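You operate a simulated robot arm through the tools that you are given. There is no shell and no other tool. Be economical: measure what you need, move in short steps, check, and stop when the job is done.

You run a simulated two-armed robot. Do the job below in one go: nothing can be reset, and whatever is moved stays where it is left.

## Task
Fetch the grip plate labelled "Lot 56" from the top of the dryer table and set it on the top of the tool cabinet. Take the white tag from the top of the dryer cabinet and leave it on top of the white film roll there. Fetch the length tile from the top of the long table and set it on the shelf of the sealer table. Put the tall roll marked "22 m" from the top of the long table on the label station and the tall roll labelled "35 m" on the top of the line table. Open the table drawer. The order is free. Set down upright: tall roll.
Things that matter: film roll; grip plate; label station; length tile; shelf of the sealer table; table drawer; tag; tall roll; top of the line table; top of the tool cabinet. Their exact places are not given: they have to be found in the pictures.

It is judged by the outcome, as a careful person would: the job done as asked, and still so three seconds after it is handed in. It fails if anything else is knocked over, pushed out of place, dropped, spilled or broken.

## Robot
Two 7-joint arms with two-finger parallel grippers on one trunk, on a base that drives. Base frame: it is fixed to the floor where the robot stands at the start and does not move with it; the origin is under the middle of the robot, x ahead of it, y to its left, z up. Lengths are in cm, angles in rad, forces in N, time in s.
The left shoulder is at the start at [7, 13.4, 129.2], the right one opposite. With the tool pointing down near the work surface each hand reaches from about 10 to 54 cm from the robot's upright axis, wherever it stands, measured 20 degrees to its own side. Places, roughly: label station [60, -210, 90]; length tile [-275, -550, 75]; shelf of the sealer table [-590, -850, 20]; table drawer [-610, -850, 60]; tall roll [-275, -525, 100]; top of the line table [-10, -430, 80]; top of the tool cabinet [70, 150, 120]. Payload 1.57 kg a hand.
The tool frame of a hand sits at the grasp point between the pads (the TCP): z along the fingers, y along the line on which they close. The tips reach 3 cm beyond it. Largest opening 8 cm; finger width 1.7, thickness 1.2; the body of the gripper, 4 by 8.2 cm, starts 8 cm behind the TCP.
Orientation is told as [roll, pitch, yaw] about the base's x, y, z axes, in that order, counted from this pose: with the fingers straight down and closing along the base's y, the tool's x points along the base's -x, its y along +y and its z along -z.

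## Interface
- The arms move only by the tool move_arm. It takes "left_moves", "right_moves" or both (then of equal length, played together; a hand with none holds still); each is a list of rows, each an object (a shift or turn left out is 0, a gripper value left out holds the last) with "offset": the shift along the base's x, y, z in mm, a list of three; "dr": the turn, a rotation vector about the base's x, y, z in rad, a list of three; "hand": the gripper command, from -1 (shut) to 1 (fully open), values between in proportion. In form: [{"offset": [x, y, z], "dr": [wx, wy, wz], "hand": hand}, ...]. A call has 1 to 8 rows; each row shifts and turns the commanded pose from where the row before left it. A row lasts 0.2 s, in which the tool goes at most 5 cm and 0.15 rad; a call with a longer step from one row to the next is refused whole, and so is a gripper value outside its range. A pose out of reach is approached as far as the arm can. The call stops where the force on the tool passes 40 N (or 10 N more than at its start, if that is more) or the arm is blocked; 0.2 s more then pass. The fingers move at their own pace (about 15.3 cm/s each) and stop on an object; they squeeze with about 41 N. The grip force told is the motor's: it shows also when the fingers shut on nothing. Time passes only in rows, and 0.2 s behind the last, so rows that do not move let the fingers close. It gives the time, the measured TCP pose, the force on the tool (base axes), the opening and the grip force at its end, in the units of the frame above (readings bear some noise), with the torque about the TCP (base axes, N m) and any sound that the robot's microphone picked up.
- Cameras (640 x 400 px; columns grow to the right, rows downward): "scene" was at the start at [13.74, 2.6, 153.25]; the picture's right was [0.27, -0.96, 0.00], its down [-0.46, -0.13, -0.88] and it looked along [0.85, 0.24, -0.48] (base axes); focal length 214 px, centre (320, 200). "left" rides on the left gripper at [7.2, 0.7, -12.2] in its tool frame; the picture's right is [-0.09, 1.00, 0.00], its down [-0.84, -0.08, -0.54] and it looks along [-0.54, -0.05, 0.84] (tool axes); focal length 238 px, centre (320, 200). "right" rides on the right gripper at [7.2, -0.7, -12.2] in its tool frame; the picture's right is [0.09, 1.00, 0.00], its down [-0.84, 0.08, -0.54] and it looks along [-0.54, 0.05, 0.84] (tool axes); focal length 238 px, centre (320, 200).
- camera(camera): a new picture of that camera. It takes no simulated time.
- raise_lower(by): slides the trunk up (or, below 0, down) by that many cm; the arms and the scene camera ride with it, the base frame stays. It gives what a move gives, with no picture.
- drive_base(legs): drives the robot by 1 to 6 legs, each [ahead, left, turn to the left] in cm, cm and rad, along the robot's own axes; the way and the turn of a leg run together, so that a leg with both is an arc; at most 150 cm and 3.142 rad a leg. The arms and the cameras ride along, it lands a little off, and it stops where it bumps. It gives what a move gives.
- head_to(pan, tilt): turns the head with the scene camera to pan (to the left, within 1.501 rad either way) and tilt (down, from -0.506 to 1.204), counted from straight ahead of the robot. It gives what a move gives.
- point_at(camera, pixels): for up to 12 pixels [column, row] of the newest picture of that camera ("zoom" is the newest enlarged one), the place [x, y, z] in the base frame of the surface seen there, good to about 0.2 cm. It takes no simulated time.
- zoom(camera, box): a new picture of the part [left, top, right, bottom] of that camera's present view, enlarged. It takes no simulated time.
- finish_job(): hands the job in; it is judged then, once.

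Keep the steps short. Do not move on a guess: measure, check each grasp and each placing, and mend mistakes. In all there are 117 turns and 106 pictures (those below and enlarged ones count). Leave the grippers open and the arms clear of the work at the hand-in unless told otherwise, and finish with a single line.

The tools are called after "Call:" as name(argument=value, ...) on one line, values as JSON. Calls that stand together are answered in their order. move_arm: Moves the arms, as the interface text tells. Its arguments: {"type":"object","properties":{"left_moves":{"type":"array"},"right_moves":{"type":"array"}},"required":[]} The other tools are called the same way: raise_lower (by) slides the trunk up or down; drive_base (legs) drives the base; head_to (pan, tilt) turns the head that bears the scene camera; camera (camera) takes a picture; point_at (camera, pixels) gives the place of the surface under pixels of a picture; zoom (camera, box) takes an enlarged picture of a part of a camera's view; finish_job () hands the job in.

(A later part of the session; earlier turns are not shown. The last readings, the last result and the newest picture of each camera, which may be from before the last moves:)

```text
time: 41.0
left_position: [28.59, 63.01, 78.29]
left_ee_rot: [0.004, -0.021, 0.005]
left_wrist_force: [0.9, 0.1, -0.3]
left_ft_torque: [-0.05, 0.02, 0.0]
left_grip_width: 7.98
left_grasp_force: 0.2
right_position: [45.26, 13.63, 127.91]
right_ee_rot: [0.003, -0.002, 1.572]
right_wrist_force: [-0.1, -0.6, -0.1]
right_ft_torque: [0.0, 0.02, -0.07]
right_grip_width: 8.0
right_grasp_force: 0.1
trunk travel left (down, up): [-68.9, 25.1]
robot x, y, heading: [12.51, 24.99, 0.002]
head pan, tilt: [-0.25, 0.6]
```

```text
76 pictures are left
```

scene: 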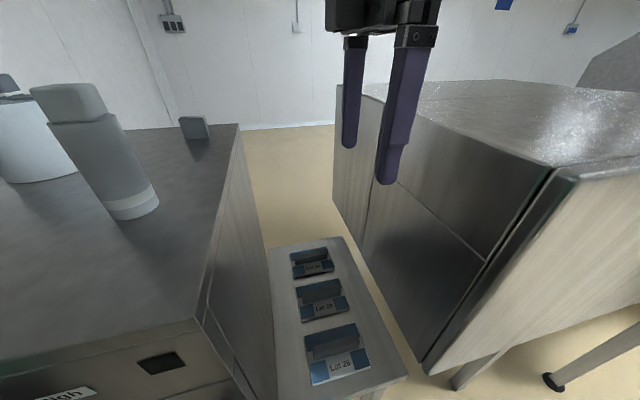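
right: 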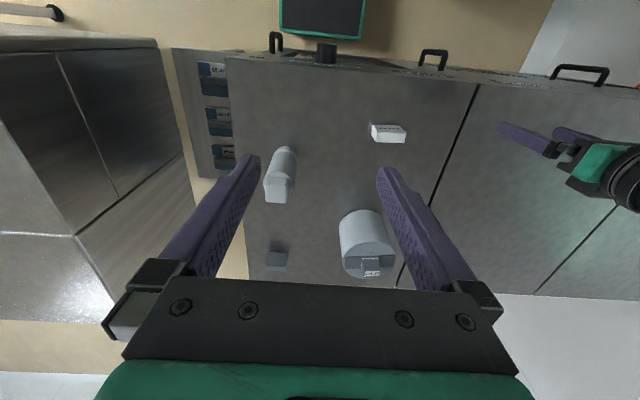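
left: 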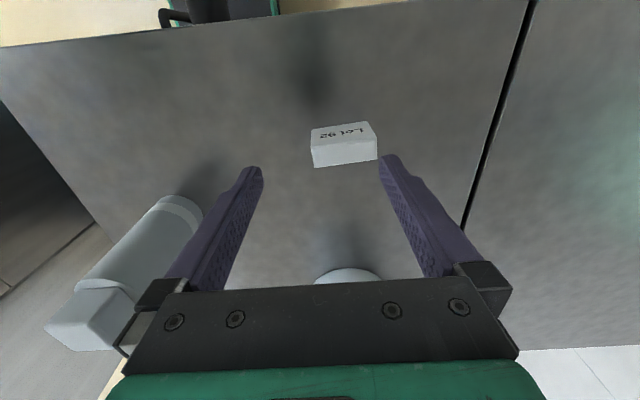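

The step was just over the 5 cm limit (norm). I'll repeat it with smaller steps.

Call:
move_arm(right_moves=[{"offset": [40, 0, -29]}, {"offset": [40, 0, -29]}, {"offset": [40, 0, -29]}, {"offset": [40, 0, -29]}, {"offset": [40, 0, -29]}, {"offset": [40, 0, -29]}, {"offset": [40, 0, -29]}, {"offset": [40, 0, -29]}])

Call:
camera(camera="scene")

```text
time: 42.4
left_position: [33.14, 57.55, 76.54]
left_ee_rot: [-0.019, 0.0, -0.117]
left_wrist_force: [0.1, 0.2, 0.3]
left_ft_torque: [-0.1, 0.08, 0.0]
left_grip_width: 7.99
left_grasp_force: 0.1
right_position: [66.32, 4.67, 109.7]
right_ee_rot: [0.013, 0.038, 1.447]
right_wrist_force: [-28.9, 51.4, 11.2]
right_ft_torque: [-8.43, -3.98, -3.38]
right_grip_width: 7.99
right_grasp_force: 0.0
right hand out of reach, approached as far as the arm can: row 7
trunk travel left (down, up): [-68.9, 25.1]
robot x, y, heading: [10.94, 21.05, -0.121]
head pan, tilt: [-0.25, 0.6]
stopped in row 7 (right hand): the arm was blocked; the commanded pose is now the measured one
```

```text
75 pictures are left
```

scene: 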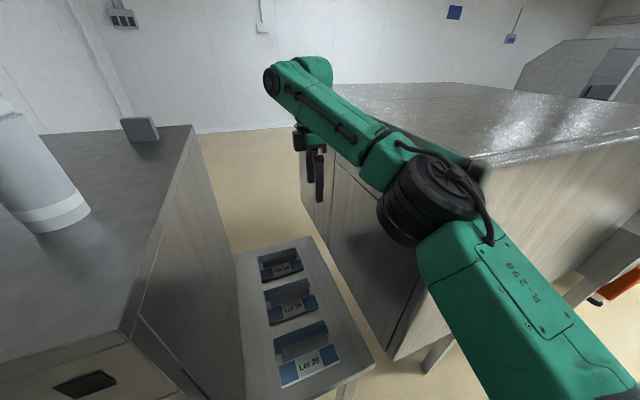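

The elbow met the right cabinet and the base swung a little. I'll withdraw the arm the way it came, then look at the space under the right cabinet and the table's legs.

Call:
move_arm(right_moves=[{"offset": [-35, 10, 30]}, {"offset": [-35, 10, 30]}, {"offset": [-35, 10, 30]}, {"offset": [-35, 10, 30]}, {"offset": [-35, 0, 30]}, {"offset": [-30, 0, 30]}, {"offset": [0, 0, 0]}])

Call:
drive_base(legs=[[-25, 0, 0], [0, 0, 0.12]])

Call:
head_to(pan=-0.5, tilt=0.7)

Call:
camera(camera="scene")

```text
time: 43.5
left_position: [33.37, 61.28, 77.44]
left_ee_rot: [0.007, 0.006, 0.065]
left_wrist_force: [-8.7, 5.1, 2.2]
left_ft_torque: [-0.61, -1.19, 0.09]
left_grip_width: 7.99
left_grasp_force: 0.2
right_position: [61.53, 15.18, 122.52]
right_ee_rot: [0.01, 0.035, 1.62]
right_wrist_force: [0.1, 0.4, -0.1]
right_ft_torque: [-0.02, 0.0, 0.01]
right_grip_width: 8.0
right_grasp_force: 0.2
trunk travel left (down, up): [-68.9, 25.1]
robot x, y, heading: [17.88, 21.31, 0.05]
head pan, tilt: [-0.25, 0.6]
stopped in row 5 (left hand): the force on the tool passed its limit (the readings are from after the stop); the commanded pose is now the measured one
```

```text
time: 45.9
left_position: [3.68, 59.01, 78.15]
left_ee_rot: [0.022, 0.005, 0.184]
left_wrist_force: [0.3, -0.4, 0.8]
left_ft_torque: [0.01, 0.0, -0.03]
left_grip_width: 8.0
left_grasp_force: 0.1
right_position: [37.23, 15.94, 121.85]
right_ee_rot: [0.013, 0.001, 1.732]
right_wrist_force: [-0.3, 0.3, 0.7]
right_ft_torque: [-0.01, 0.02, 0.04]
right_grip_width: 8.02
right_grasp_force: 0.1
trunk travel left (down, up): [-68.9, 25.1]
robot x, y, heading: [-7.05, 20.46, 0.167]
head pan, tilt: [-0.25, 0.6]
```

```text
time: 46.6
left_position: [3.73, 59.17, 78.03]
left_ee_rot: [0.021, 0.005, 0.182]
left_wrist_force: [-0.1, -0.1, -0.2]
left_ft_torque: [0.0, 0.0, 0.0]
left_grip_width: 7.99
left_grasp_force: 0.0
right_position: [37.33, 15.94, 121.77]
right_ee_rot: [0.013, 0.004, 1.733]
right_wrist_force: [-0.3, 0.1, 0.2]
right_ft_torque: [-0.03, 0.0, 0.02]
right_grip_width: 7.99
right_grasp_force: 0.1
trunk travel left (down, up): [-68.9, 25.1]
robot x, y, heading: [-6.8, 20.24, 0.167]
head pan, tilt: [-0.499, 0.7]
```

```text
74 pictures are left
```

scene: 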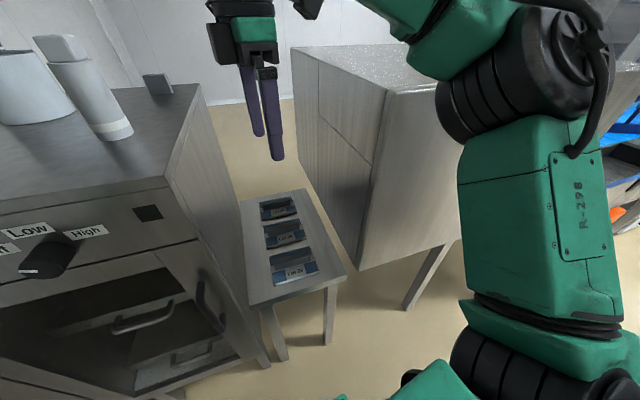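

The right cabinet stands on legs with open space below. I'll measure its underside, legs and the table's legs.

Call:
point_at(camera="scene", pixels=[[361, 267], [450, 240], [408, 306], [440, 255], [252, 302], [344, 274], [283, 357], [328, 342], [265, 362], [380, 200], [200, 290], [240, 198]])

Call:
zoom(camera="scene", box=[240, 220, 480, 370])

```text
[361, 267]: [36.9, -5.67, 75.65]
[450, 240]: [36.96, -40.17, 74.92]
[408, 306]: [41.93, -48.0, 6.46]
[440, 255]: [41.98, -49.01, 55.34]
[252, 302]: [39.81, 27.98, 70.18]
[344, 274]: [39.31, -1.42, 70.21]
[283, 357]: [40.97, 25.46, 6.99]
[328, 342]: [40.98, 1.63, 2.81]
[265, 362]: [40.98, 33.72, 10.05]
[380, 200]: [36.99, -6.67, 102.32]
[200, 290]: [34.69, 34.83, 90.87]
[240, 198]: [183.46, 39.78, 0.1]
```

```text
2.67 times, centred on (360, 295) of scene
```

zoom: 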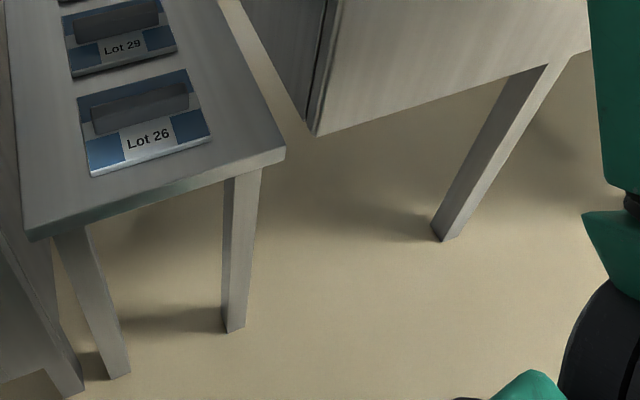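

Legs of the table and cabinets are all at x≈41, and the dryer cabinet also seems raised on legs. I'll straighten the heading, back off, and look under the dryer cabinet.

Call:
drive_base(legs=[[0, 0, -0.167], [-15, 0, 0], [0, 6, 0]])

Call:
move_arm(left_moves=[{"offset": [-30, 0, 0]}, {"offset": [-30, 0, 0]}, {"offset": [-30, 0, 0]}, {"offset": [0, 0, 0]}])

Call:
head_to(pan=0.2, tilt=0.9)

Call:
camera(camera="scene")

```text
time: 49.3
left_position: [-4.78, 62.53, 78.3]
left_ee_rot: [0.02, 0.005, 0.011]
left_wrist_force: [0.5, 0.3, 0.1]
left_ft_torque: [0.0, 0.02, 0.02]
left_grip_width: 8.02
left_grasp_force: 0.1
right_position: [20.96, 14.12, 121.76]
right_ee_rot: [0.011, -0.001, 1.56]
right_wrist_force: [0.9, 0.5, 0.1]
right_ft_torque: [0.04, 0.01, 0.02]
right_grip_width: 7.99
right_grasp_force: 0.2
trunk travel left (down, up): [-68.9, 25.1]
robot x, y, heading: [-21.78, 26.06, -0.006]
head pan, tilt: [-0.499, 0.7]
```

```text
time: 50.3
left_position: [-13.68, 62.63, 78.29]
left_ee_rot: [0.022, 0.006, 0.009]
left_wrist_force: [0.1, -0.5, 0.3]
left_ft_torque: [0.02, 0.02, 0.0]
left_grip_width: 8.01
left_grasp_force: 0.0
right_position: [20.91, 14.38, 121.78]
right_ee_rot: [0.013, 0.002, 1.56]
right_wrist_force: [0.8, 0.6, -0.9]
right_ft_torque: [-0.02, 0.03, 0.02]
right_grip_width: 7.98
right_grasp_force: 0.0
trunk travel left (down, up): [-68.9, 25.1]
robot x, y, heading: [-22.22, 26.18, -0.005]
head pan, tilt: [-0.499, 0.7]
```

```text
time: 51.3
left_position: [-13.65, 62.63, 78.29]
left_ee_rot: [0.021, 0.004, 0.01]
left_wrist_force: [-0.3, -0.2, 0.4]
left_ft_torque: [-0.04, -0.03, -0.01]
left_grip_width: 7.99
left_grasp_force: 0.2
right_position: [20.95, 14.42, 121.77]
right_ee_rot: [0.013, 0.002, 1.56]
right_wrist_force: [0.1, 0.4, 1.5]
right_ft_torque: [-0.02, 0.03, 0.0]
right_grip_width: 8.0
right_grasp_force: 0.1
trunk travel left (down, up): [-68.9, 25.1]
robot x, y, heading: [-22.25, 26.04, -0.002]
head pan, tilt: [0.201, 0.901]
```

```text
72 pictures are left
```

scene: 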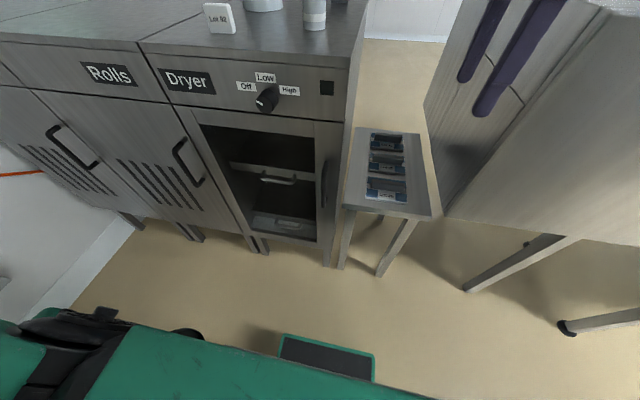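

Call:
point_at(camera="scene", pixels=[[283, 337], [373, 355], [310, 360], [370, 375], [245, 231], [300, 242], [265, 252], [328, 264], [280, 300], [205, 170], [465, 288], [342, 266]])

```text
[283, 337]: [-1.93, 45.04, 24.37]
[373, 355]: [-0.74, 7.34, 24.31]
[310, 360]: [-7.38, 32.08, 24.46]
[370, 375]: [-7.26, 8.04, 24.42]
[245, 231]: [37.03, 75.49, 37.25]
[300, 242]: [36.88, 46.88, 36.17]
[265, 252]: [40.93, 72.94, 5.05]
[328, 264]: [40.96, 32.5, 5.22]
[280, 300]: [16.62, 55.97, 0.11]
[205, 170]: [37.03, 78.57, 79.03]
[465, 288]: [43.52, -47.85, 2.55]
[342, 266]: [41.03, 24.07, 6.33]
```

My base is 38 wide and reaches 20.7 ahead; the dryer cabinet's underside is at z≈36, so the base can go under it until x≈18.5 (legs at 41). Plan: stretch the right arm out here in the open, then drive in with it straight. I'll shift 4 cm left and stretch the arm.

Call:
drive_base(legs=[[0, 4, 0]])

Call:
move_arm(right_moves=[{"offset": [21, -6, -40]}, {"offset": [21, -6, -40]}, {"offset": [21, -6, -40]}, {"offset": [21, -6, -40]}, {"offset": [21, -6, -40]}, {"offset": [21, -6, -40]}, {"offset": [21, -6, -40]}, {"offset": [21, -6, -40]}])

Call:
camera(camera="scene")

```text
time: 52.2
left_position: [-13.5, 66.19, 78.42]
left_ee_rot: [0.025, 0.006, 0.011]
left_wrist_force: [-0.1, -1.5, -0.2]
left_ft_torque: [0.02, 0.01, 0.01]
left_grip_width: 7.98
left_grasp_force: 0.0
right_position: [20.77, 17.74, 121.71]
right_ee_rot: [0.013, -0.002, 1.558]
right_wrist_force: [0.3, -1.0, 0.1]
right_ft_torque: [0.03, 0.0, -0.01]
right_grip_width: 8.02
right_grasp_force: 0.0
trunk travel left (down, up): [-68.9, 25.1]
robot x, y, heading: [-21.68, 30.21, -0.003]
head pan, tilt: [0.201, 0.901]
```

```text
time: 54.0
left_position: [-13.64, 66.54, 78.23]
left_ee_rot: [0.019, 0.009, 0.009]
left_wrist_force: [0.6, -1.1, 0.1]
left_ft_torque: [-0.01, 0.03, 0.04]
left_grip_width: 7.98
left_grasp_force: 0.1
right_position: [37.89, 13.42, 89.5]
right_ee_rot: [0.013, 0.004, 1.559]
right_wrist_force: [-0.5, -0.5, 0.6]
right_ft_torque: [-0.03, 0.03, 0.0]
right_grip_width: 8.03
right_grasp_force: 0.0
trunk travel left (down, up): [-68.9, 25.1]
robot x, y, heading: [-21.95, 30.32, -0.008]
head pan, tilt: [0.201, 0.901]
```

```text
71 pictures are left
```

scene: 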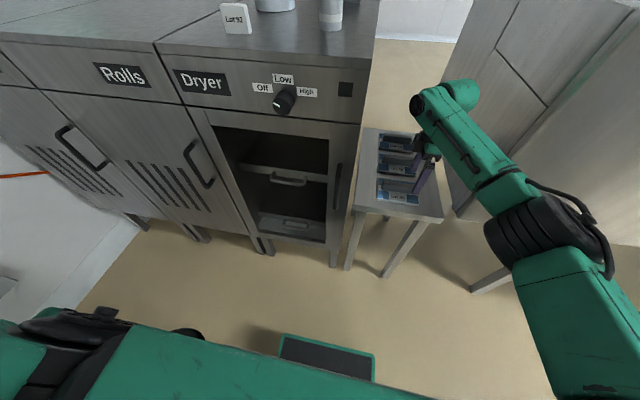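

It reached. I need to know how far the elbow sticks out to the right before driving in.

Call:
point_at(camera="scene", pixels=[[560, 245], [605, 240], [530, 200], [600, 275], [500, 240], [430, 110], [470, 160], [580, 330]])

Call:
camera(camera="right")

```text
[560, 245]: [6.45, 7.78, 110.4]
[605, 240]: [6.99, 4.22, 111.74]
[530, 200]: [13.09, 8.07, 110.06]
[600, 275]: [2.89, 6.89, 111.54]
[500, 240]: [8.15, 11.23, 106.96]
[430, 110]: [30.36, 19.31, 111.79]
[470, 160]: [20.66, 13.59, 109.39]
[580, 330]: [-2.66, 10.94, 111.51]
```

```text
70 pictures are left
```

right: 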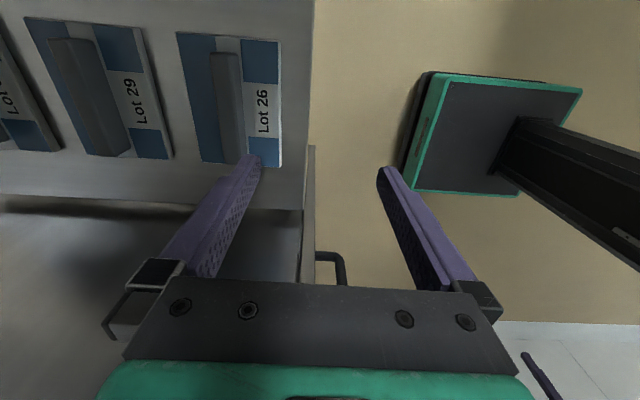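

The elbow's outermost point is at y≈3, clear of the cabinet at −5.7. I'll drive in by 34 cm first and check.

Call:
drive_base(legs=[[34, 0, 0]])

Call:
camera(camera="right")

Call:
head_to(pan=-0.2, tilt=0.6)

Call:
camera(camera="scene")

```text
time: 56.2
left_position: [20.35, 66.41, 78.19]
left_ee_rot: [0.018, 0.005, 0.008]
left_wrist_force: [-0.3, 0.4, -1.3]
left_ft_torque: [0.02, -0.02, -0.02]
left_grip_width: 8.01
left_grasp_force: 0.0
right_position: [71.72, 13.27, 89.86]
right_ee_rot: [0.012, 0.002, 1.558]
right_wrist_force: [-0.2, 0.4, -0.2]
right_ft_torque: [0.01, -0.02, 0.0]
right_grip_width: 8.0
right_grasp_force: 0.0
trunk travel left (down, up): [-68.9, 25.1]
robot x, y, heading: [12.12, 30.23, -0.008]
head pan, tilt: [0.201, 0.901]
```

```text
69 pictures are left
```

right: 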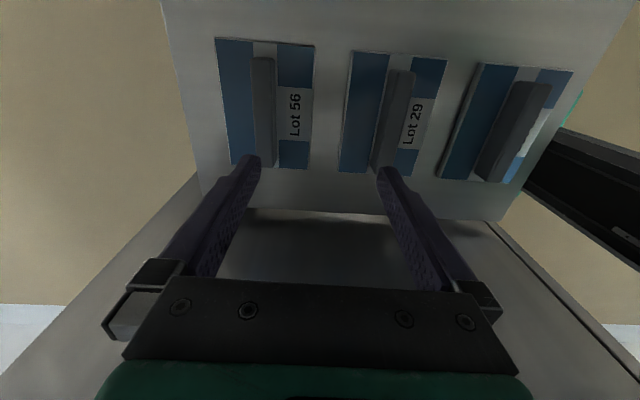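

```text
time: 57.1
left_position: [20.44, 66.48, 78.31]
left_ee_rot: [0.022, 0.006, 0.009]
left_wrist_force: [-0.4, 0.6, 0.2]
left_ft_torque: [0.01, 0.0, -0.03]
left_grip_width: 7.98
left_grasp_force: 0.1
right_position: [71.68, 13.3, 89.83]
right_ee_rot: [0.011, 0.001, 1.558]
right_wrist_force: [-0.1, 0.1, 0.3]
right_ft_torque: [-0.02, 0.01, -0.01]
right_grip_width: 7.99
right_grasp_force: 0.1
trunk travel left (down, up): [-68.9, 25.1]
robot x, y, heading: [11.99, 29.85, -0.005]
head pan, tilt: [-0.201, 0.6]
```

```text
68 pictures are left
```

scene: 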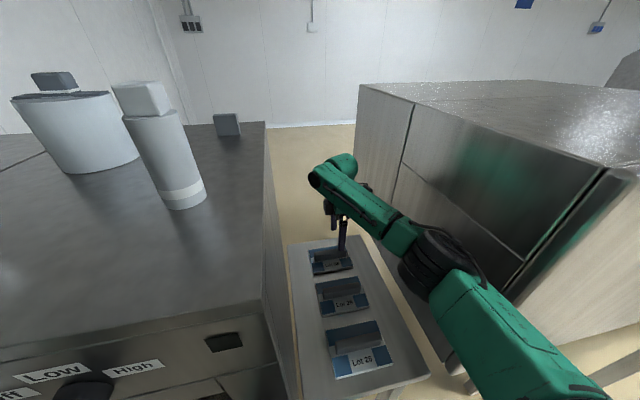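

It fits well. I'll measure the Lot 56 bar in the right camera at (264,110) and its edges.

Call:
point_at(camera="right", pixels=[[264, 110], [257, 110], [271, 110], [262, 62], [265, 152], [300, 150], [225, 100], [311, 60]])

Call:
zoom(camera="right", box=[200, 30, 330, 180])

```text
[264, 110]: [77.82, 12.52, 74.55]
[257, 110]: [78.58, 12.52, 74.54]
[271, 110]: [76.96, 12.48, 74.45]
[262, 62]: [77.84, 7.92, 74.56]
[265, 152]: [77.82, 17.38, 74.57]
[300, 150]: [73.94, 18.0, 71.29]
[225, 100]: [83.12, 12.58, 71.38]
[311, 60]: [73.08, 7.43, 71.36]
```

```text
2.67 times, centred on (265, 105) of right
```

zoom: 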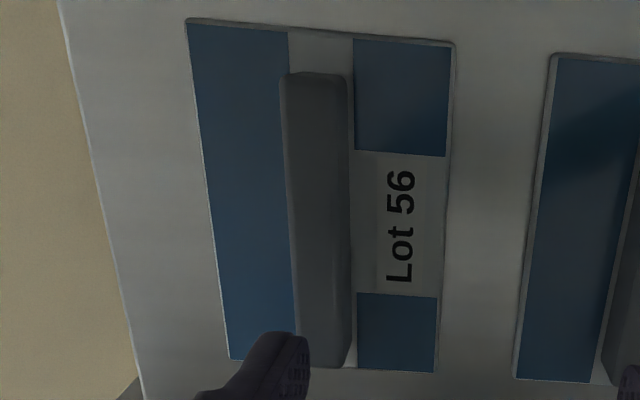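

The bar centre is x 77.8, y 13.4. I'll drive the last 6 cm and check the hand's place.

Call:
drive_base(legs=[[6, 0, 0]])

```text
time: 58.1
left_position: [26.35, 66.28, 78.25]
left_ee_rot: [0.016, 0.005, 0.006]
left_wrist_force: [1.1, -0.9, 1.2]
left_ft_torque: [-0.01, 0.02, 0.0]
left_grip_width: 8.02
left_grasp_force: 0.0
right_position: [77.77, 13.23, 89.83]
right_ee_rot: [0.011, 0.001, 1.556]
right_wrist_force: [-0.3, 0.6, 0.0]
right_ft_torque: [-0.02, 0.03, -0.01]
right_grip_width: 8.02
right_grasp_force: 0.0
trunk travel left (down, up): [-68.9, 25.1]
robot x, y, heading: [17.97, 30.13, -0.009]
head pan, tilt: [-0.201, 0.6]
```

The hand is at x 77.8, y 13.2, just over the bar. I'll lower it by 15 cm so the tips come just above the plate (TCP z≈74.9), and then close.

Call:
move_arm(right_moves=[{"offset": [0, 0, -40]}, {"offset": [0, 0, -40]}, {"offset": [0, 0, -40]}, {"offset": [0, 0, -28]}, {"offset": [0, 0, 0]}])

```text
time: 59.3
left_position: [26.51, 66.45, 78.23]
left_ee_rot: [0.02, 0.005, 0.005]
left_wrist_force: [-0.6, -0.7, -0.3]
left_ft_torque: [0.02, 0.01, -0.04]
left_grip_width: 8.01
left_grasp_force: 0.0
right_position: [77.42, 13.15, 74.96]
right_ee_rot: [0.012, 0.001, 1.557]
right_wrist_force: [0.1, -0.1, -0.1]
right_ft_torque: [0.01, -0.02, 0.04]
right_grip_width: 7.99
right_grasp_force: 0.0
right hand out of reach, approached as far as the arm can: row 4
trunk travel left (down, up): [-68.9, 25.1]
robot x, y, heading: [17.74, 30.06, -0.001]
head pan, tilt: [-0.201, 0.6]
```

The tips are around the bar (TCP x 77.4, z 74.96). I'll close.

Call:
move_arm(right_moves=[{"hand": -0.2}, {"hand": -1}, {"hand": -1}, {"hand": -1}])

Call:
camera(camera="right")

```text
time: 60.3
left_position: [26.48, 66.27, 78.36]
left_ee_rot: [0.02, 0.004, 0.007]
left_wrist_force: [0.8, -0.5, 0.3]
left_ft_torque: [-0.01, 0.01, 0.0]
left_grip_width: 8.01
left_grasp_force: 0.0
right_position: [77.21, 13.14, 75.03]
right_ee_rot: [0.012, 0.003, 1.556]
right_wrist_force: [-0.3, -0.6, 1.1]
right_ft_torque: [0.04, -0.24, -0.02]
right_grip_width: 2.13
right_grasp_force: 34.6
trunk travel left (down, up): [-68.9, 25.1]
robot x, y, heading: [18.14, 30.06, -0.005]
head pan, tilt: [-0.201, 0.6]
```

```text
66 pictures are left
```

right: 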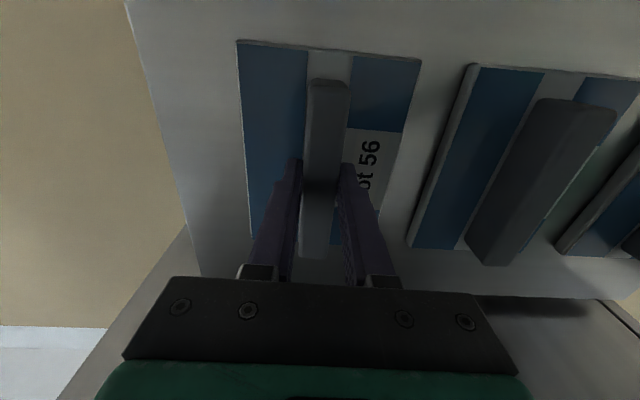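

Held: 2.1 cm, 35 N. I'll lift it 14 cm straight up.

Call:
move_arm(right_moves=[{"offset": [0, 0, 20], "hand": -1}, {"offset": [0, 0, 30]}, {"offset": [0, 0, 40]}, {"offset": [0, 0, 40]}, {"offset": [0, 0, 20]}, {"offset": [0, 0, 0]}])

Call:
camera(camera="scene")

```text
time: 61.7
left_position: [26.43, 66.37, 78.18]
left_ee_rot: [0.022, 0.005, 0.007]
left_wrist_force: [0.1, -0.8, 0.0]
left_ft_torque: [0.0, 0.04, -0.03]
left_grip_width: 8.0
left_grasp_force: 0.0
right_position: [77.63, 13.19, 90.02]
right_ee_rot: [0.013, 0.0, 1.557]
right_wrist_force: [0.8, -0.3, -2.3]
right_ft_torque: [-0.02, -0.03, 0.01]
right_grip_width: 2.16
right_grasp_force: 34.4
trunk travel left (down, up): [-68.9, 25.1]
robot x, y, heading: [18.49, 30.35, -0.006]
head pan, tilt: [-0.201, 0.6]
```

```text
65 pictures are left
```

scene: 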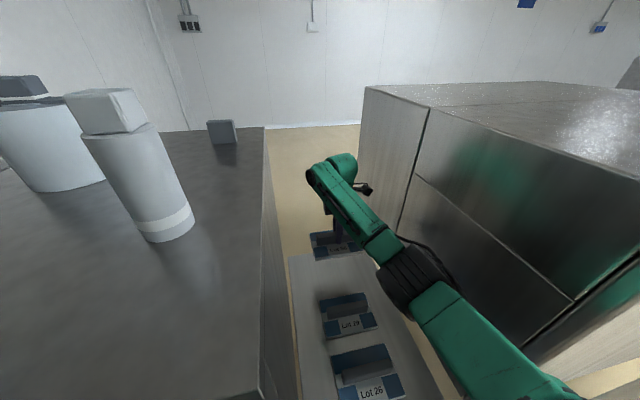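

The plate is up. I'll back straight out 50 cm, then raise the trunk and look at the tool cabinet.

Call:
drive_base(legs=[[-50, 0, 0]])

Call:
raise_lower(by=25)

Call:
head_to(pan=0.9, tilt=0.45)

Call:
camera(camera="scene")

```text
time: 64.6
left_position: [-23.25, 66.69, 78.29]
left_ee_rot: [0.021, 0.006, 0.002]
left_wrist_force: [0.4, -0.3, 0.0]
left_ft_torque: [-0.01, -0.02, -0.01]
left_grip_width: 7.99
left_grasp_force: 0.0
right_position: [27.51, 13.15, 90.04]
right_ee_rot: [0.013, 0.001, 1.552]
right_wrist_force: [-0.3, 0.2, -2.5]
right_ft_torque: [0.0, 0.01, 0.0]
right_grip_width: 2.12
right_grasp_force: 34.9
trunk travel left (down, up): [-68.9, 25.1]
robot x, y, heading: [-31.75, 30.41, -0.011]
head pan, tilt: [-0.201, 0.6]
```

```text
time: 67.2
left_position: [-23.3, 66.72, 103.15]
left_ee_rot: [0.02, 0.005, 0.001]
left_wrist_force: [0.1, 0.1, 0.0]
left_ft_torque: [-0.02, 0.01, 0.0]
left_grip_width: 8.01
left_grasp_force: 0.0
right_position: [27.51, 13.12, 114.95]
right_ee_rot: [0.015, 0.001, 1.553]
right_wrist_force: [0.2, 0.2, -2.5]
right_ft_torque: [0.01, -0.05, -0.01]
right_grip_width: 2.12
right_grasp_force: 34.7
trunk travel left (down, up): [-93.9, 0.1]
robot x, y, heading: [-32.08, 30.43, -0.01]
head pan, tilt: [-0.201, 0.6]
```

```text
time: 68.5
left_position: [-23.26, 66.62, 103.22]
left_ee_rot: [0.02, 0.004, 0.003]
left_wrist_force: [-0.1, -0.5, 0.9]
left_ft_torque: [0.01, -0.01, 0.03]
left_grip_width: 8.0
left_grasp_force: 0.0
right_position: [27.45, 13.18, 115.0]
right_ee_rot: [0.015, 0.002, 1.552]
right_wrist_force: [-0.6, -0.1, -2.5]
right_ft_torque: [0.02, -0.02, -0.03]
right_grip_width: 2.14
right_grasp_force: 34.3
trunk travel left (down, up): [-93.9, 0.1]
robot x, y, heading: [-31.73, 30.36, -0.01]
head pan, tilt: [0.901, 0.45]
```

```text
64 pictures are left
```

scene: 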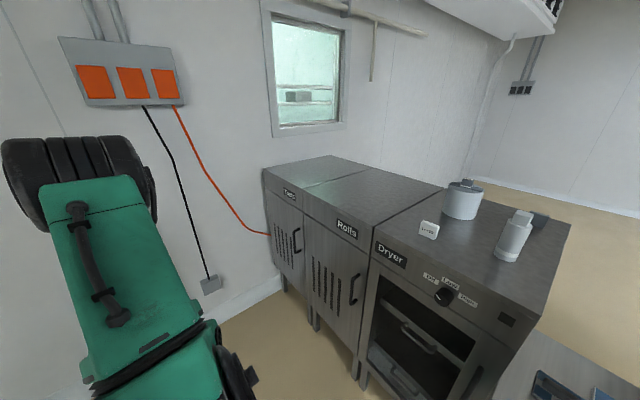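

The "Tools" cabinet is the leftmost. I'll measure its top.

Call:
point_at(camera="scene", pixels=[[266, 171], [303, 189], [330, 157], [370, 172], [310, 175], [200, 180], [290, 300], [230, 290], [360, 205], [440, 190]])

Call:
zoom(camera="scene", box=[250, 140, 410, 240])

```text
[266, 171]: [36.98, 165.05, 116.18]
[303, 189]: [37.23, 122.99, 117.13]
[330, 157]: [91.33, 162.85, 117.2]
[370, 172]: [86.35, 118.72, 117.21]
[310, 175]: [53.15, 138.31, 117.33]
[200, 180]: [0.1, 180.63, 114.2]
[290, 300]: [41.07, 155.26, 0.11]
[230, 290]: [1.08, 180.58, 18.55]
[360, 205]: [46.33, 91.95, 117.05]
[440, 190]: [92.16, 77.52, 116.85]
```

```text
4.00 times, centred on (330, 190) of scene
```

zoom: 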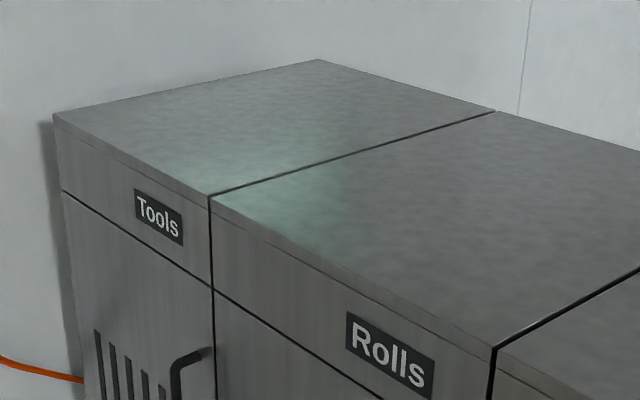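

The tool cabinet's top spans x 37–92, y 122–165 at z 117, and is empty. I'll raise the plate to z≈130 and bring it in front of my left half, in the open space here.

Call:
move_arm(right_moves=[{"offset": [-17, 40, 19], "hand": -1}, {"offset": [-17, 40, 19]}, {"offset": [-17, 40, 19]}, {"offset": [-17, 40, 19]}, {"offset": [-17, 40, 19]}, {"offset": [-17, 40, 19]}, {"offset": [-17, 40, 19]}, {"offset": [-17, 40, 19]}])

Call:
drive_base(legs=[[0, 93, 0]])

```text
time: 70.3
left_position: [-23.55, 66.79, 103.13]
left_ee_rot: [0.019, 0.003, 0.002]
left_wrist_force: [0.3, -0.3, 0.5]
left_ft_torque: [-0.03, 0.01, 0.0]
left_grip_width: 8.0
left_grasp_force: 0.0
right_position: [14.09, 44.6, 129.87]
right_ee_rot: [0.011, 0.002, 1.55]
right_wrist_force: [-0.6, 0.3, -2.2]
right_ft_torque: [-0.03, -0.02, 0.01]
right_grip_width: 2.14
right_grasp_force: 34.6
right hand out of reach, approached as far as the arm can: row 8
trunk travel left (down, up): [-93.9, 0.1]
robot x, y, heading: [-31.91, 30.47, -0.008]
head pan, tilt: [0.901, 0.45]
```

```text
time: 75.2
left_position: [-22.54, 160.25, 103.32]
left_ee_rot: [0.021, 0.005, 0.002]
left_wrist_force: [0.5, -0.9, -0.2]
left_ft_torque: [0.01, -0.01, 0.0]
left_grip_width: 8.0
left_grasp_force: 0.2
right_position: [15.26, 137.93, 129.72]
right_ee_rot: [0.012, 0.002, 1.552]
right_wrist_force: [0.5, -1.0, -2.0]
right_ft_torque: [-0.02, -0.01, 0.03]
right_grip_width: 2.16
right_grasp_force: 34.5
trunk travel left (down, up): [-93.9, 0.1]
robot x, y, heading: [-30.87, 123.84, -0.009]
head pan, tilt: [0.901, 0.45]
```

I'll drive 37 cm ahead so that the plate hangs over the tool cabinet's top.

Call:
drive_base(legs=[[37, 0, 0]])

Call:
head_to(pan=0.3, tilt=0.6)

Call:
camera(camera="scene")

```text
time: 77.6
left_position: [14.35, 160.1, 103.3]
left_ee_rot: [0.019, 0.005, 0.003]
left_wrist_force: [0.0, 0.1, -0.1]
left_ft_torque: [0.01, -0.02, 0.0]
left_grip_width: 8.0
left_grasp_force: 0.1
right_position: [51.99, 137.6, 129.75]
right_ee_rot: [0.011, 0.0, 1.55]
right_wrist_force: [-1.1, 0.6, -1.5]
right_ft_torque: [-0.04, -0.03, 0.02]
right_grip_width: 2.12
right_grasp_force: 34.8
trunk travel left (down, up): [-93.9, 0.1]
robot x, y, heading: [6.07, 123.82, -0.014]
head pan, tilt: [0.901, 0.45]
```

```text
time: 78.6
left_position: [14.81, 160.1, 103.17]
left_ee_rot: [0.02, 0.005, 0.003]
left_wrist_force: [0.6, -0.7, 0.2]
left_ft_torque: [0.01, 0.01, 0.01]
left_grip_width: 8.01
left_grasp_force: 0.1
right_position: [52.34, 137.65, 129.7]
right_ee_rot: [0.013, 0.001, 1.549]
right_wrist_force: [-0.3, 0.2, -3.1]
right_ft_torque: [-0.02, 0.01, 0.0]
right_grip_width: 2.14
right_grasp_force: 34.8
trunk travel left (down, up): [-93.9, 0.1]
robot x, y, heading: [6.14, 123.56, -0.007]
head pan, tilt: [0.3, 0.6]
```

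```text
62 pictures are left
```

scene: 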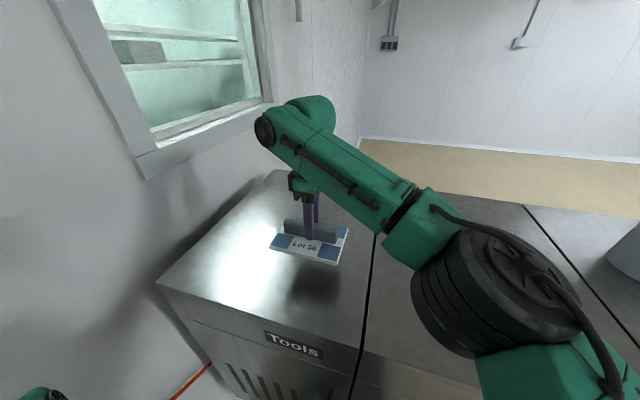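

The plate hangs over the Tools top. I'll lower it gently to just touch (about 7.7 cm).

Call:
move_arm(right_moves=[{"offset": [0, 0, -25], "hand": -1}, {"offset": [0, 0, -25]}, {"offset": [0, 0, -15]}, {"offset": [0, 0, -6]}, {"offset": [0, 0, -5]}, {"offset": [0, 0, 0]}])

```text
time: 80.0
left_position: [14.58, 160.13, 103.25]
left_ee_rot: [0.019, 0.006, 0.001]
left_wrist_force: [-0.1, 0.4, -0.3]
left_ft_torque: [-0.02, -0.01, 0.02]
left_grip_width: 8.03
left_grasp_force: 0.1
right_position: [52.29, 137.59, 122.22]
right_ee_rot: [0.012, 0.002, 1.549]
right_wrist_force: [-0.4, 0.0, -2.0]
right_ft_torque: [0.0, -0.04, 0.04]
right_grip_width: 2.13
right_grasp_force: 34.7
trunk travel left (down, up): [-93.9, 0.1]
robot x, y, heading: [6.18, 123.49, -0.007]
head pan, tilt: [0.3, 0.6]
```

Call:
move_arm(right_moves=[{"offset": [0, 0, -2], "hand": -1}, {"offset": [0, 0, -2]}, {"offset": [0, 0, 0]}])

```text
time: 80.8
left_position: [14.48, 159.93, 103.33]
left_ee_rot: [0.021, 0.004, 0.001]
left_wrist_force: [0.2, -0.7, 0.8]
left_ft_torque: [-0.03, 0.02, -0.01]
left_grip_width: 7.99
left_grasp_force: 0.0
right_position: [52.26, 137.62, 122.04]
right_ee_rot: [0.01, 0.001, 1.55]
right_wrist_force: [5.7, 1.1, 16.4]
right_ft_torque: [-0.52, -0.57, 0.01]
right_grip_width: 2.16
right_grasp_force: 34.9
trunk travel left (down, up): [-93.9, 0.1]
robot x, y, heading: [5.95, 123.68, -0.008]
head pan, tilt: [0.3, 0.6]
```

The plate touches (16 N upward). I'll open partly, then fully, and rise straight up.

Call:
move_arm(right_moves=[{"hand": 0.1}, {"hand": 0.6}, {"hand": 1}, {"offset": [0, 0, 20]}, {"offset": [0, 0, 30]}, {"offset": [0, 0, 20]}, {"offset": [0, 0, 0]}])

Call:
drive_base(legs=[[-38, 0, 0]])

Call:
camera(camera="scene")

```text
time: 82.4
left_position: [14.56, 160.03, 103.21]
left_ee_rot: [0.02, 0.006, 0.001]
left_wrist_force: [-1.0, 0.0, 0.0]
left_ft_torque: [0.05, -0.01, -0.02]
left_grip_width: 8.01
left_grasp_force: 0.0
right_position: [52.31, 137.67, 128.92]
right_ee_rot: [0.013, 0.002, 1.551]
right_wrist_force: [0.3, -1.0, 0.2]
right_ft_torque: [-0.04, 0.0, -0.01]
right_grip_width: 8.05
right_grasp_force: 0.0
trunk travel left (down, up): [-93.9, 0.1]
robot x, y, heading: [5.83, 123.6, -0.009]
head pan, tilt: [0.3, 0.6]
```

```text
time: 84.8
left_position: [-22.38, 160.49, 103.22]
left_ee_rot: [0.02, 0.007, -0.007]
left_wrist_force: [0.2, 0.1, 1.1]
left_ft_torque: [0.02, 0.0, 0.0]
left_grip_width: 8.02
left_grasp_force: 0.1
right_position: [15.26, 137.86, 128.61]
right_ee_rot: [0.016, 0.002, 1.541]
right_wrist_force: [-0.1, 0.1, -0.7]
right_ft_torque: [0.02, 0.01, -0.01]
right_grip_width: 7.99
right_grasp_force: 0.1
trunk travel left (down, up): [-93.9, 0.1]
robot x, y, heading: [-31.67, 124.14, -0.019]
head pan, tilt: [0.3, 0.6]
```

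```text
61 pictures are left
```

scene: 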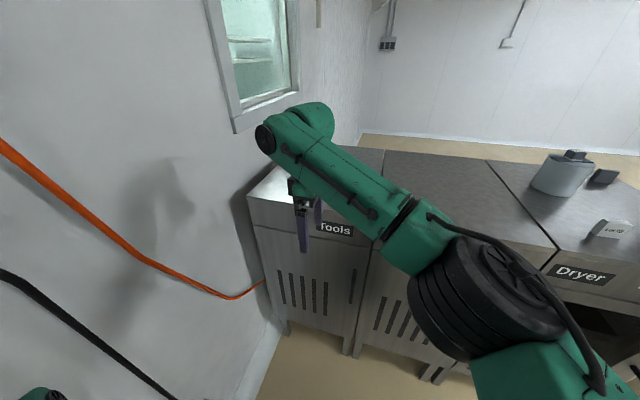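

The plate is set; I'll verify it on the way. Now I'll turn right to look from a distance at the tall rolls on the long table, to learn which roll type is the "film roll".

Call:
drive_base(legs=[[0, 0, -1.2]])

Call:
head_to(pan=-0.73, tilt=0.1)

Call:
camera(camera="scene")

```text
time: 88.1
left_position: [5.46, 129.7, 103.26]
left_ee_rot: [0.019, 0.004, -1.193]
left_wrist_force: [0.2, 0.2, 0.1]
left_ft_torque: [-0.02, 0.0, 0.0]
left_grip_width: 7.99
left_grasp_force: 0.0
right_position: [-1.22, 86.56, 128.87]
right_ee_rot: [0.011, 0.002, 0.357]
right_wrist_force: [0.4, 0.3, 0.1]
right_ft_torque: [-0.01, 0.02, 0.0]
right_grip_width: 8.01
right_grasp_force: 0.0
trunk travel left (down, up): [-93.9, 0.1]
robot x, y, heading: [-31.57, 124.43, -1.205]
head pan, tilt: [0.3, 0.6]
```

```text
time: 89.4
left_position: [5.57, 129.59, 103.21]
left_ee_rot: [0.019, 0.006, -1.192]
left_wrist_force: [1.1, 0.5, 0.1]
left_ft_torque: [0.0, -0.03, -0.03]
left_grip_width: 8.02
left_grasp_force: 0.0
right_position: [-1.35, 86.48, 128.74]
right_ee_rot: [0.011, 0.002, 0.358]
right_wrist_force: [0.6, 0.2, 0.0]
right_ft_torque: [-0.05, -0.02, 0.02]
right_grip_width: 8.02
right_grasp_force: 0.1
trunk travel left (down, up): [-93.9, 0.1]
robot x, y, heading: [-31.49, 124.2, -1.204]
head pan, tilt: [-0.73, 0.099]
```

```text
60 pictures are left
```

scene: 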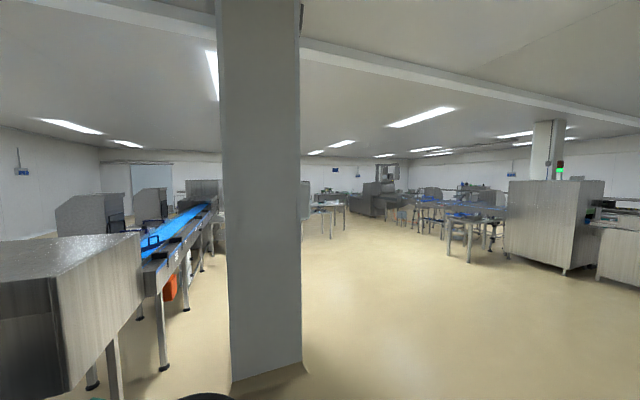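

I'll enlarge the tables beyond the column.

Call:
zoom(camera="scene", box=[305, 170, 385, 220])

Call:
point_at(camera="zoom", pixels=[[200, 270], [290, 280], [230, 265], [110, 270]])

```text
8.00 times, centred on (345, 195) of scene
```

zoom: 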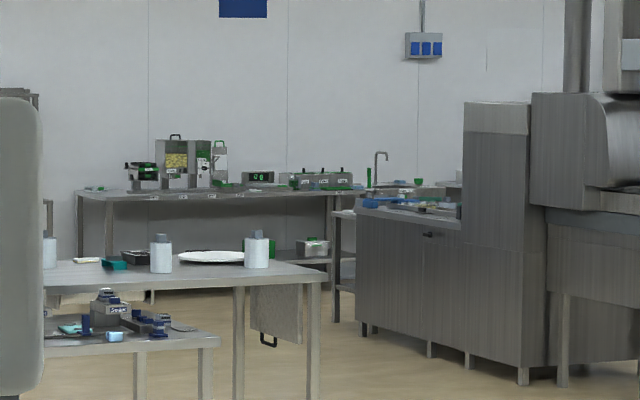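

```text
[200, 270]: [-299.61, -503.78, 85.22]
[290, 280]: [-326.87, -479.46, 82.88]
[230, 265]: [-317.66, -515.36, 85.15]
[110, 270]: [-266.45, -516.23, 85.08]
```

There are several rolls on the long table. I'll enlarge them more.

Call:
zoom(camera="scene", box=[308, 195, 344, 212])

Call:
point_at(camera="zoom", pixels=[[320, 200]])

```text
16.00 times, centred on (326, 204) of scene
```

zoom: 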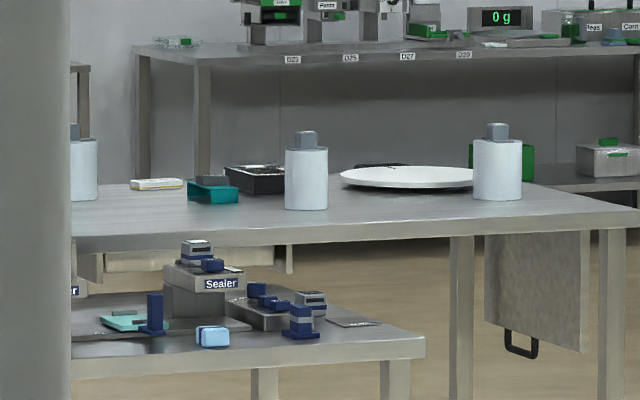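

```text
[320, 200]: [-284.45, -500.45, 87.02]
```

The tall rolls are white cylinders with a grey knob, the same family as the wide roll on the dryer; the narrow thing there has a greyer body with a white cap, like a bottle. I'll go back in front of the dryer and look at both closely once more, and check the plate on the way.

Call:
drive_base(legs=[[0, 0, 1.2], [0, -97.5, 0]])

Call:
head_to(pan=0.6, tilt=0.4)

Call:
zoom(camera="scene", box=[160, 120, 480, 320])

```text
time: 97.5
left_position: [-23.4, 63.99, 103.22]
left_ee_rot: [0.02, 0.006, 0.021]
left_wrist_force: [0.3, 0.6, 0.7]
left_ft_torque: [0.0, -0.01, -0.01]
left_grip_width: 8.0
left_grasp_force: 0.1
right_position: [14.9, 42.42, 128.7]
right_ee_rot: [0.011, 0.003, 1.571]
right_wrist_force: [-0.6, 0.0, 0.3]
right_ft_torque: [0.02, 0.01, -0.02]
right_grip_width: 8.0
right_grasp_force: 0.1
trunk travel left (down, up): [-93.9, 0.1]
robot x, y, heading: [-31.12, 27.36, 0.012]
head pan, tilt: [-0.73, 0.099]
```

```text
time: 99.0
left_position: [-23.3, 63.92, 103.32]
left_ee_rot: [0.021, 0.006, 0.022]
left_wrist_force: [-0.2, 0.3, -0.8]
left_ft_torque: [-0.01, 0.02, -0.02]
left_grip_width: 8.0
left_grasp_force: 0.1
right_position: [14.82, 42.43, 128.85]
right_ee_rot: [0.011, 0.002, 1.57]
right_wrist_force: [-0.6, -0.7, -0.7]
right_ft_torque: [-0.01, -0.01, -0.04]
right_grip_width: 8.0
right_grasp_force: 0.1
trunk travel left (down, up): [-93.9, 0.1]
robot x, y, heading: [-30.83, 27.49, 0.015]
head pan, tilt: [0.6, 0.4]
```

```text
2.00 times, centred on (320, 220) of scene
```

zoom: 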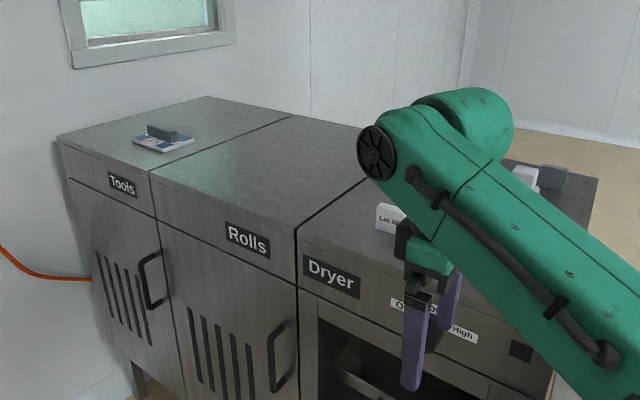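

The plate lies well on the Tools top. Now I'll swing the right hand away to the right and bring the left hand forward for the tag.

Call:
move_arm(left_moves=[{"offset": [0, 0, 0]}, {"offset": [0, 0, 0]}, {"offset": [40, 0, 0]}, {"offset": [40, 0, 0]}, {"offset": [40, 0, 0]}, {"offset": [40, 0, 0]}, {"offset": [40, 0, 0]}, {"offset": [40, 0, 0]}], right_moves=[{"offset": [0, -45, 0], "dr": [0, 0, -0.147]}, {"offset": [0, -45, 0], "dr": [0, 0, -0.147]}, {"offset": [0, -45, 0], "dr": [0, 0, -0.147]}, {"offset": [0, -45, 0], "dr": [0, 0, -0.147]}, {"offset": [0, -45, 0], "dr": [0, 0, -0.147]}, {"offset": [0, -45, 0], "dr": [0, 0, -0.147]}, {"offset": [0, -45, 0], "dr": [0, 0, -0.147]}, {"offset": [0, -45, 0], "dr": [0, 0, -0.147]}])

Call:
move_arm(left_moves=[{"offset": [40, 0, 20]}, {"offset": [40, 0, 40]}, {"offset": [0, 0, 40]}, {"offset": [0, 0, 40]}, {"offset": [0, 0, 40]}, {"offset": [0, 0, 40]}], right_moves=[{"offset": [0, 0, 0], "dr": [0, 0, -0.147]}, {"offset": [0, 0, 0], "dr": [0, 0, -0.147]}, {"offset": [0, 0, 0], "dr": [0, 0, -0.1]}, {"offset": [0, 0, 0]}, {"offset": [0, 0, 0]}, {"offset": [0, 0, 0]}])

Call:
zoom(camera="scene", box=[280, 160, 440, 260])

```text
time: 100.8
left_position: [0.68, 63.84, 103.35]
left_ee_rot: [0.021, 0.006, 0.02]
left_wrist_force: [-0.6, 0.5, -0.2]
left_ft_torque: [0.01, 0.01, 0.01]
left_grip_width: 8.0
left_grasp_force: 0.1
right_position: [14.65, 6.15, 128.71]
right_ee_rot: [0.014, 0.002, 0.394]
right_wrist_force: [-0.3, 0.0, 0.6]
right_ft_torque: [-0.02, 0.02, 0.04]
right_grip_width: 8.01
right_grasp_force: 0.0
trunk travel left (down, up): [-93.9, 0.1]
robot x, y, heading: [-31.02, 27.0, 0.014]
head pan, tilt: [0.6, 0.4]
```

```text
refused: row 2 steps farther than a row can; nothing moved
```

```text
4.00 times, centred on (360, 210) of scene
```

zoom: 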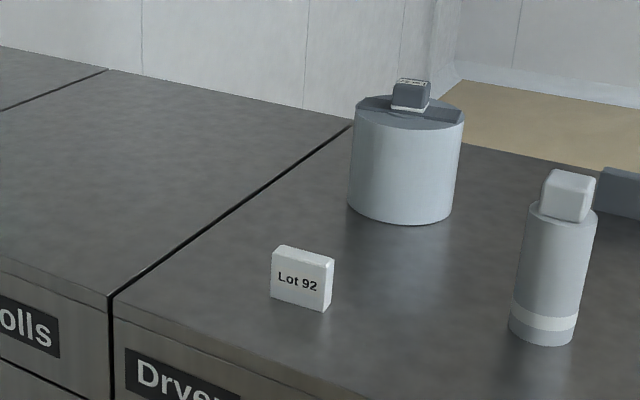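

Here the wide roll's body is clearly the paler, white one (as the tall rolls), and the narrow one is grey with a white cap and band. The wide one is the white film roll. I'll raise the left hand to z≈125.

Call:
move_arm(left_moves=[{"offset": [40, 0, 20]}, {"offset": [40, 0, 20]}, {"offset": [0, 0, 40]}, {"offset": [0, 0, 40]}, {"offset": [0, 0, 40]}, {"offset": [0, 0, 40]}, {"offset": [0, 0, 40]}, {"offset": [0, 0, 0]}], right_moves=[{"offset": [0, 0, 0], "dr": [0, 0, -0.147]}, {"offset": [0, 0, 0], "dr": [0, 0, -0.147]}, {"offset": [0, 0, 0], "dr": [0, 0, -0.1]}, {"offset": [0, 0, 0]}, {"offset": [0, 0, 0]}, {"offset": [0, 0, 0]}, {"offset": [0, 0, 0]}, {"offset": [0, 0, 0]}])

```text
time: 102.6
left_position: [9.04, 63.64, 127.16]
left_ee_rot: [0.02, 0.004, 0.023]
left_wrist_force: [-0.3, -0.2, 0.2]
left_ft_torque: [-0.04, 0.04, -0.03]
left_grip_width: 8.01
left_grasp_force: 0.1
right_position: [14.69, 6.24, 128.76]
right_ee_rot: [0.012, 0.001, 0.001]
right_wrist_force: [-0.1, -0.1, 0.4]
right_ft_torque: [-0.02, 0.0, 0.01]
right_grip_width: 8.0
right_grasp_force: 0.1
trunk travel left (down, up): [-93.9, 0.1]
robot x, y, heading: [-31.26, 27.31, 0.008]
head pan, tilt: [0.6, 0.4]
```

I'll pull the right hand back 15 cm so that it stays clear of the right cabinet, then drive up to the tag.

Call:
move_arm(right_moves=[{"offset": [-40, 0, 0]}, {"offset": [-40, 0, 0]}, {"offset": [-40, 0, 0]}, {"offset": [-30, 0, 0]}, {"offset": [0, 0, 0]}])

Call:
drive_base(legs=[[0, -2.1, 0], [37.3, 0, 0]])

Call:
camera(camera="left")

```text
time: 103.8
left_position: [8.93, 63.61, 127.11]
left_ee_rot: [0.02, 0.004, 0.022]
left_wrist_force: [0.2, 0.5, -0.3]
left_ft_torque: [-0.03, 0.02, -0.02]
left_grip_width: 8.0
left_grasp_force: 0.1
right_position: [-0.39, 6.15, 128.83]
right_ee_rot: [0.013, 0.002, 0.0]
right_wrist_force: [-0.2, 0.1, -0.2]
right_ft_torque: [0.02, 0.01, 0.04]
right_grip_width: 7.98
right_grasp_force: 0.0
trunk travel left (down, up): [-93.9, 0.1]
robot x, y, heading: [-31.36, 27.08, 0.015]
head pan, tilt: [0.6, 0.4]
```

```text
time: 106.5
left_position: [46.27, 61.79, 127.22]
left_ee_rot: [0.021, 0.004, 0.019]
left_wrist_force: [-0.1, 0.8, 0.4]
left_ft_torque: [-0.01, -0.03, 0.01]
left_grip_width: 8.01
left_grasp_force: 0.1
right_position: [36.73, 4.44, 128.79]
right_ee_rot: [0.012, -0.003, -0.003]
right_wrist_force: [0.6, 0.2, 0.2]
right_ft_torque: [0.01, 0.0, -0.02]
right_grip_width: 8.0
right_grasp_force: 0.0
trunk travel left (down, up): [-93.9, 0.1]
robot x, y, heading: [6.57, 25.55, 0.005]
head pan, tilt: [0.6, 0.4]
```

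```text
55 pictures are left
```

left: 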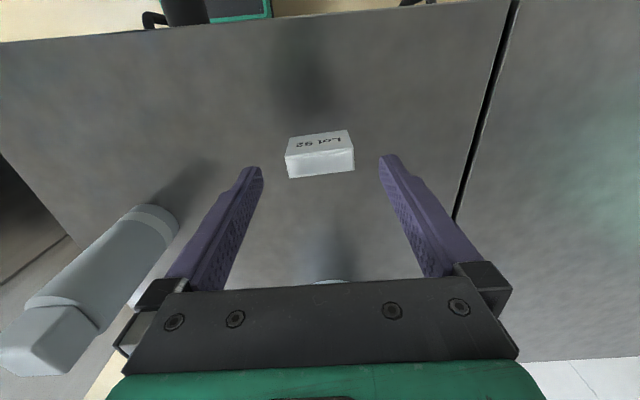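

The tag is between the fingers. I'll measure it once more.

Call:
point_at(camera="left", pixels=[[290, 156], [348, 152], [293, 174], [352, 168], [320, 163]])

```text
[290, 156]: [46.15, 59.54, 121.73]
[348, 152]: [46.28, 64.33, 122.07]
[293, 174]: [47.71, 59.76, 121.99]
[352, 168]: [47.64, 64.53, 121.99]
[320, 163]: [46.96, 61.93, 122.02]
```

The tag centre is (46.9, 62.0). I'll lower 5.9 cm with a small correction and close.

Call:
move_arm(left_moves=[{"offset": [6, 2, -20]}, {"offset": [0, 0, -25]}, {"offset": [0, 0, -14]}, {"offset": [0, 0, 0]}, {"hand": 0.0}, {"hand": -1}, {"hand": -1}, {"hand": -1}])

Call:
move_arm(left_moves=[{"offset": [0, 0, 20], "hand": -1}, {"offset": [0, 0, 20]}, {"offset": [0, 0, 20]}, {"offset": [0, 0, 20]}, {"offset": [0, 0, 20]}, {"offset": [0, 0, 20]}, {"offset": [0, 0, 0]}])

Call:
camera(camera="left")

```text
time: 108.3
left_position: [47.0, 61.96, 121.2]
left_ee_rot: [0.02, 0.004, 0.017]
left_wrist_force: [-0.3, 0.3, 0.3]
left_ft_torque: [-0.04, 0.03, -0.01]
left_grip_width: 5.34
left_grasp_force: 40.5
right_position: [37.03, 4.28, 128.87]
right_ee_rot: [0.012, 0.002, -0.004]
right_wrist_force: [0.0, -0.2, -0.5]
right_ft_torque: [-0.03, -0.02, -0.01]
right_grip_width: 7.98
right_grasp_force: 0.1
trunk travel left (down, up): [-93.9, 0.1]
robot x, y, heading: [6.35, 25.81, 0.007]
head pan, tilt: [0.6, 0.4]
```

```text
time: 109.9
left_position: [47.18, 61.93, 133.27]
left_ee_rot: [0.022, 0.004, 0.02]
left_wrist_force: [0.9, -0.1, 0.1]
left_ft_torque: [0.01, 0.0, 0.02]
left_grip_width: 5.32
left_grasp_force: 41.5
right_position: [37.01, 4.41, 128.76]
right_ee_rot: [0.014, 0.001, -0.001]
right_wrist_force: [0.2, 0.1, -0.2]
right_ft_torque: [0.01, -0.01, 0.01]
right_grip_width: 8.02
right_grasp_force: 0.1
trunk travel left (down, up): [-93.9, 0.1]
robot x, y, heading: [6.14, 25.75, 0.007]
head pan, tilt: [0.6, 0.4]
```

```text
54 pictures are left
```

left: 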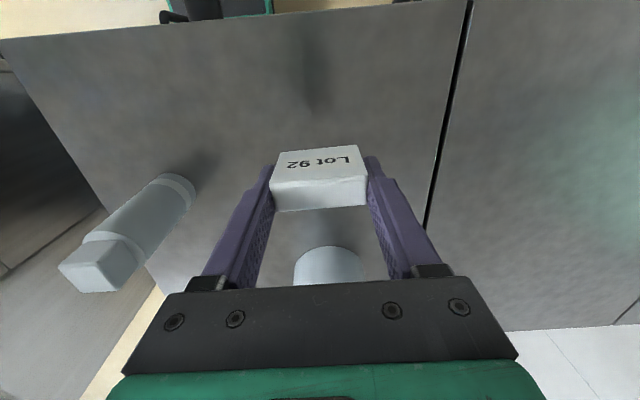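

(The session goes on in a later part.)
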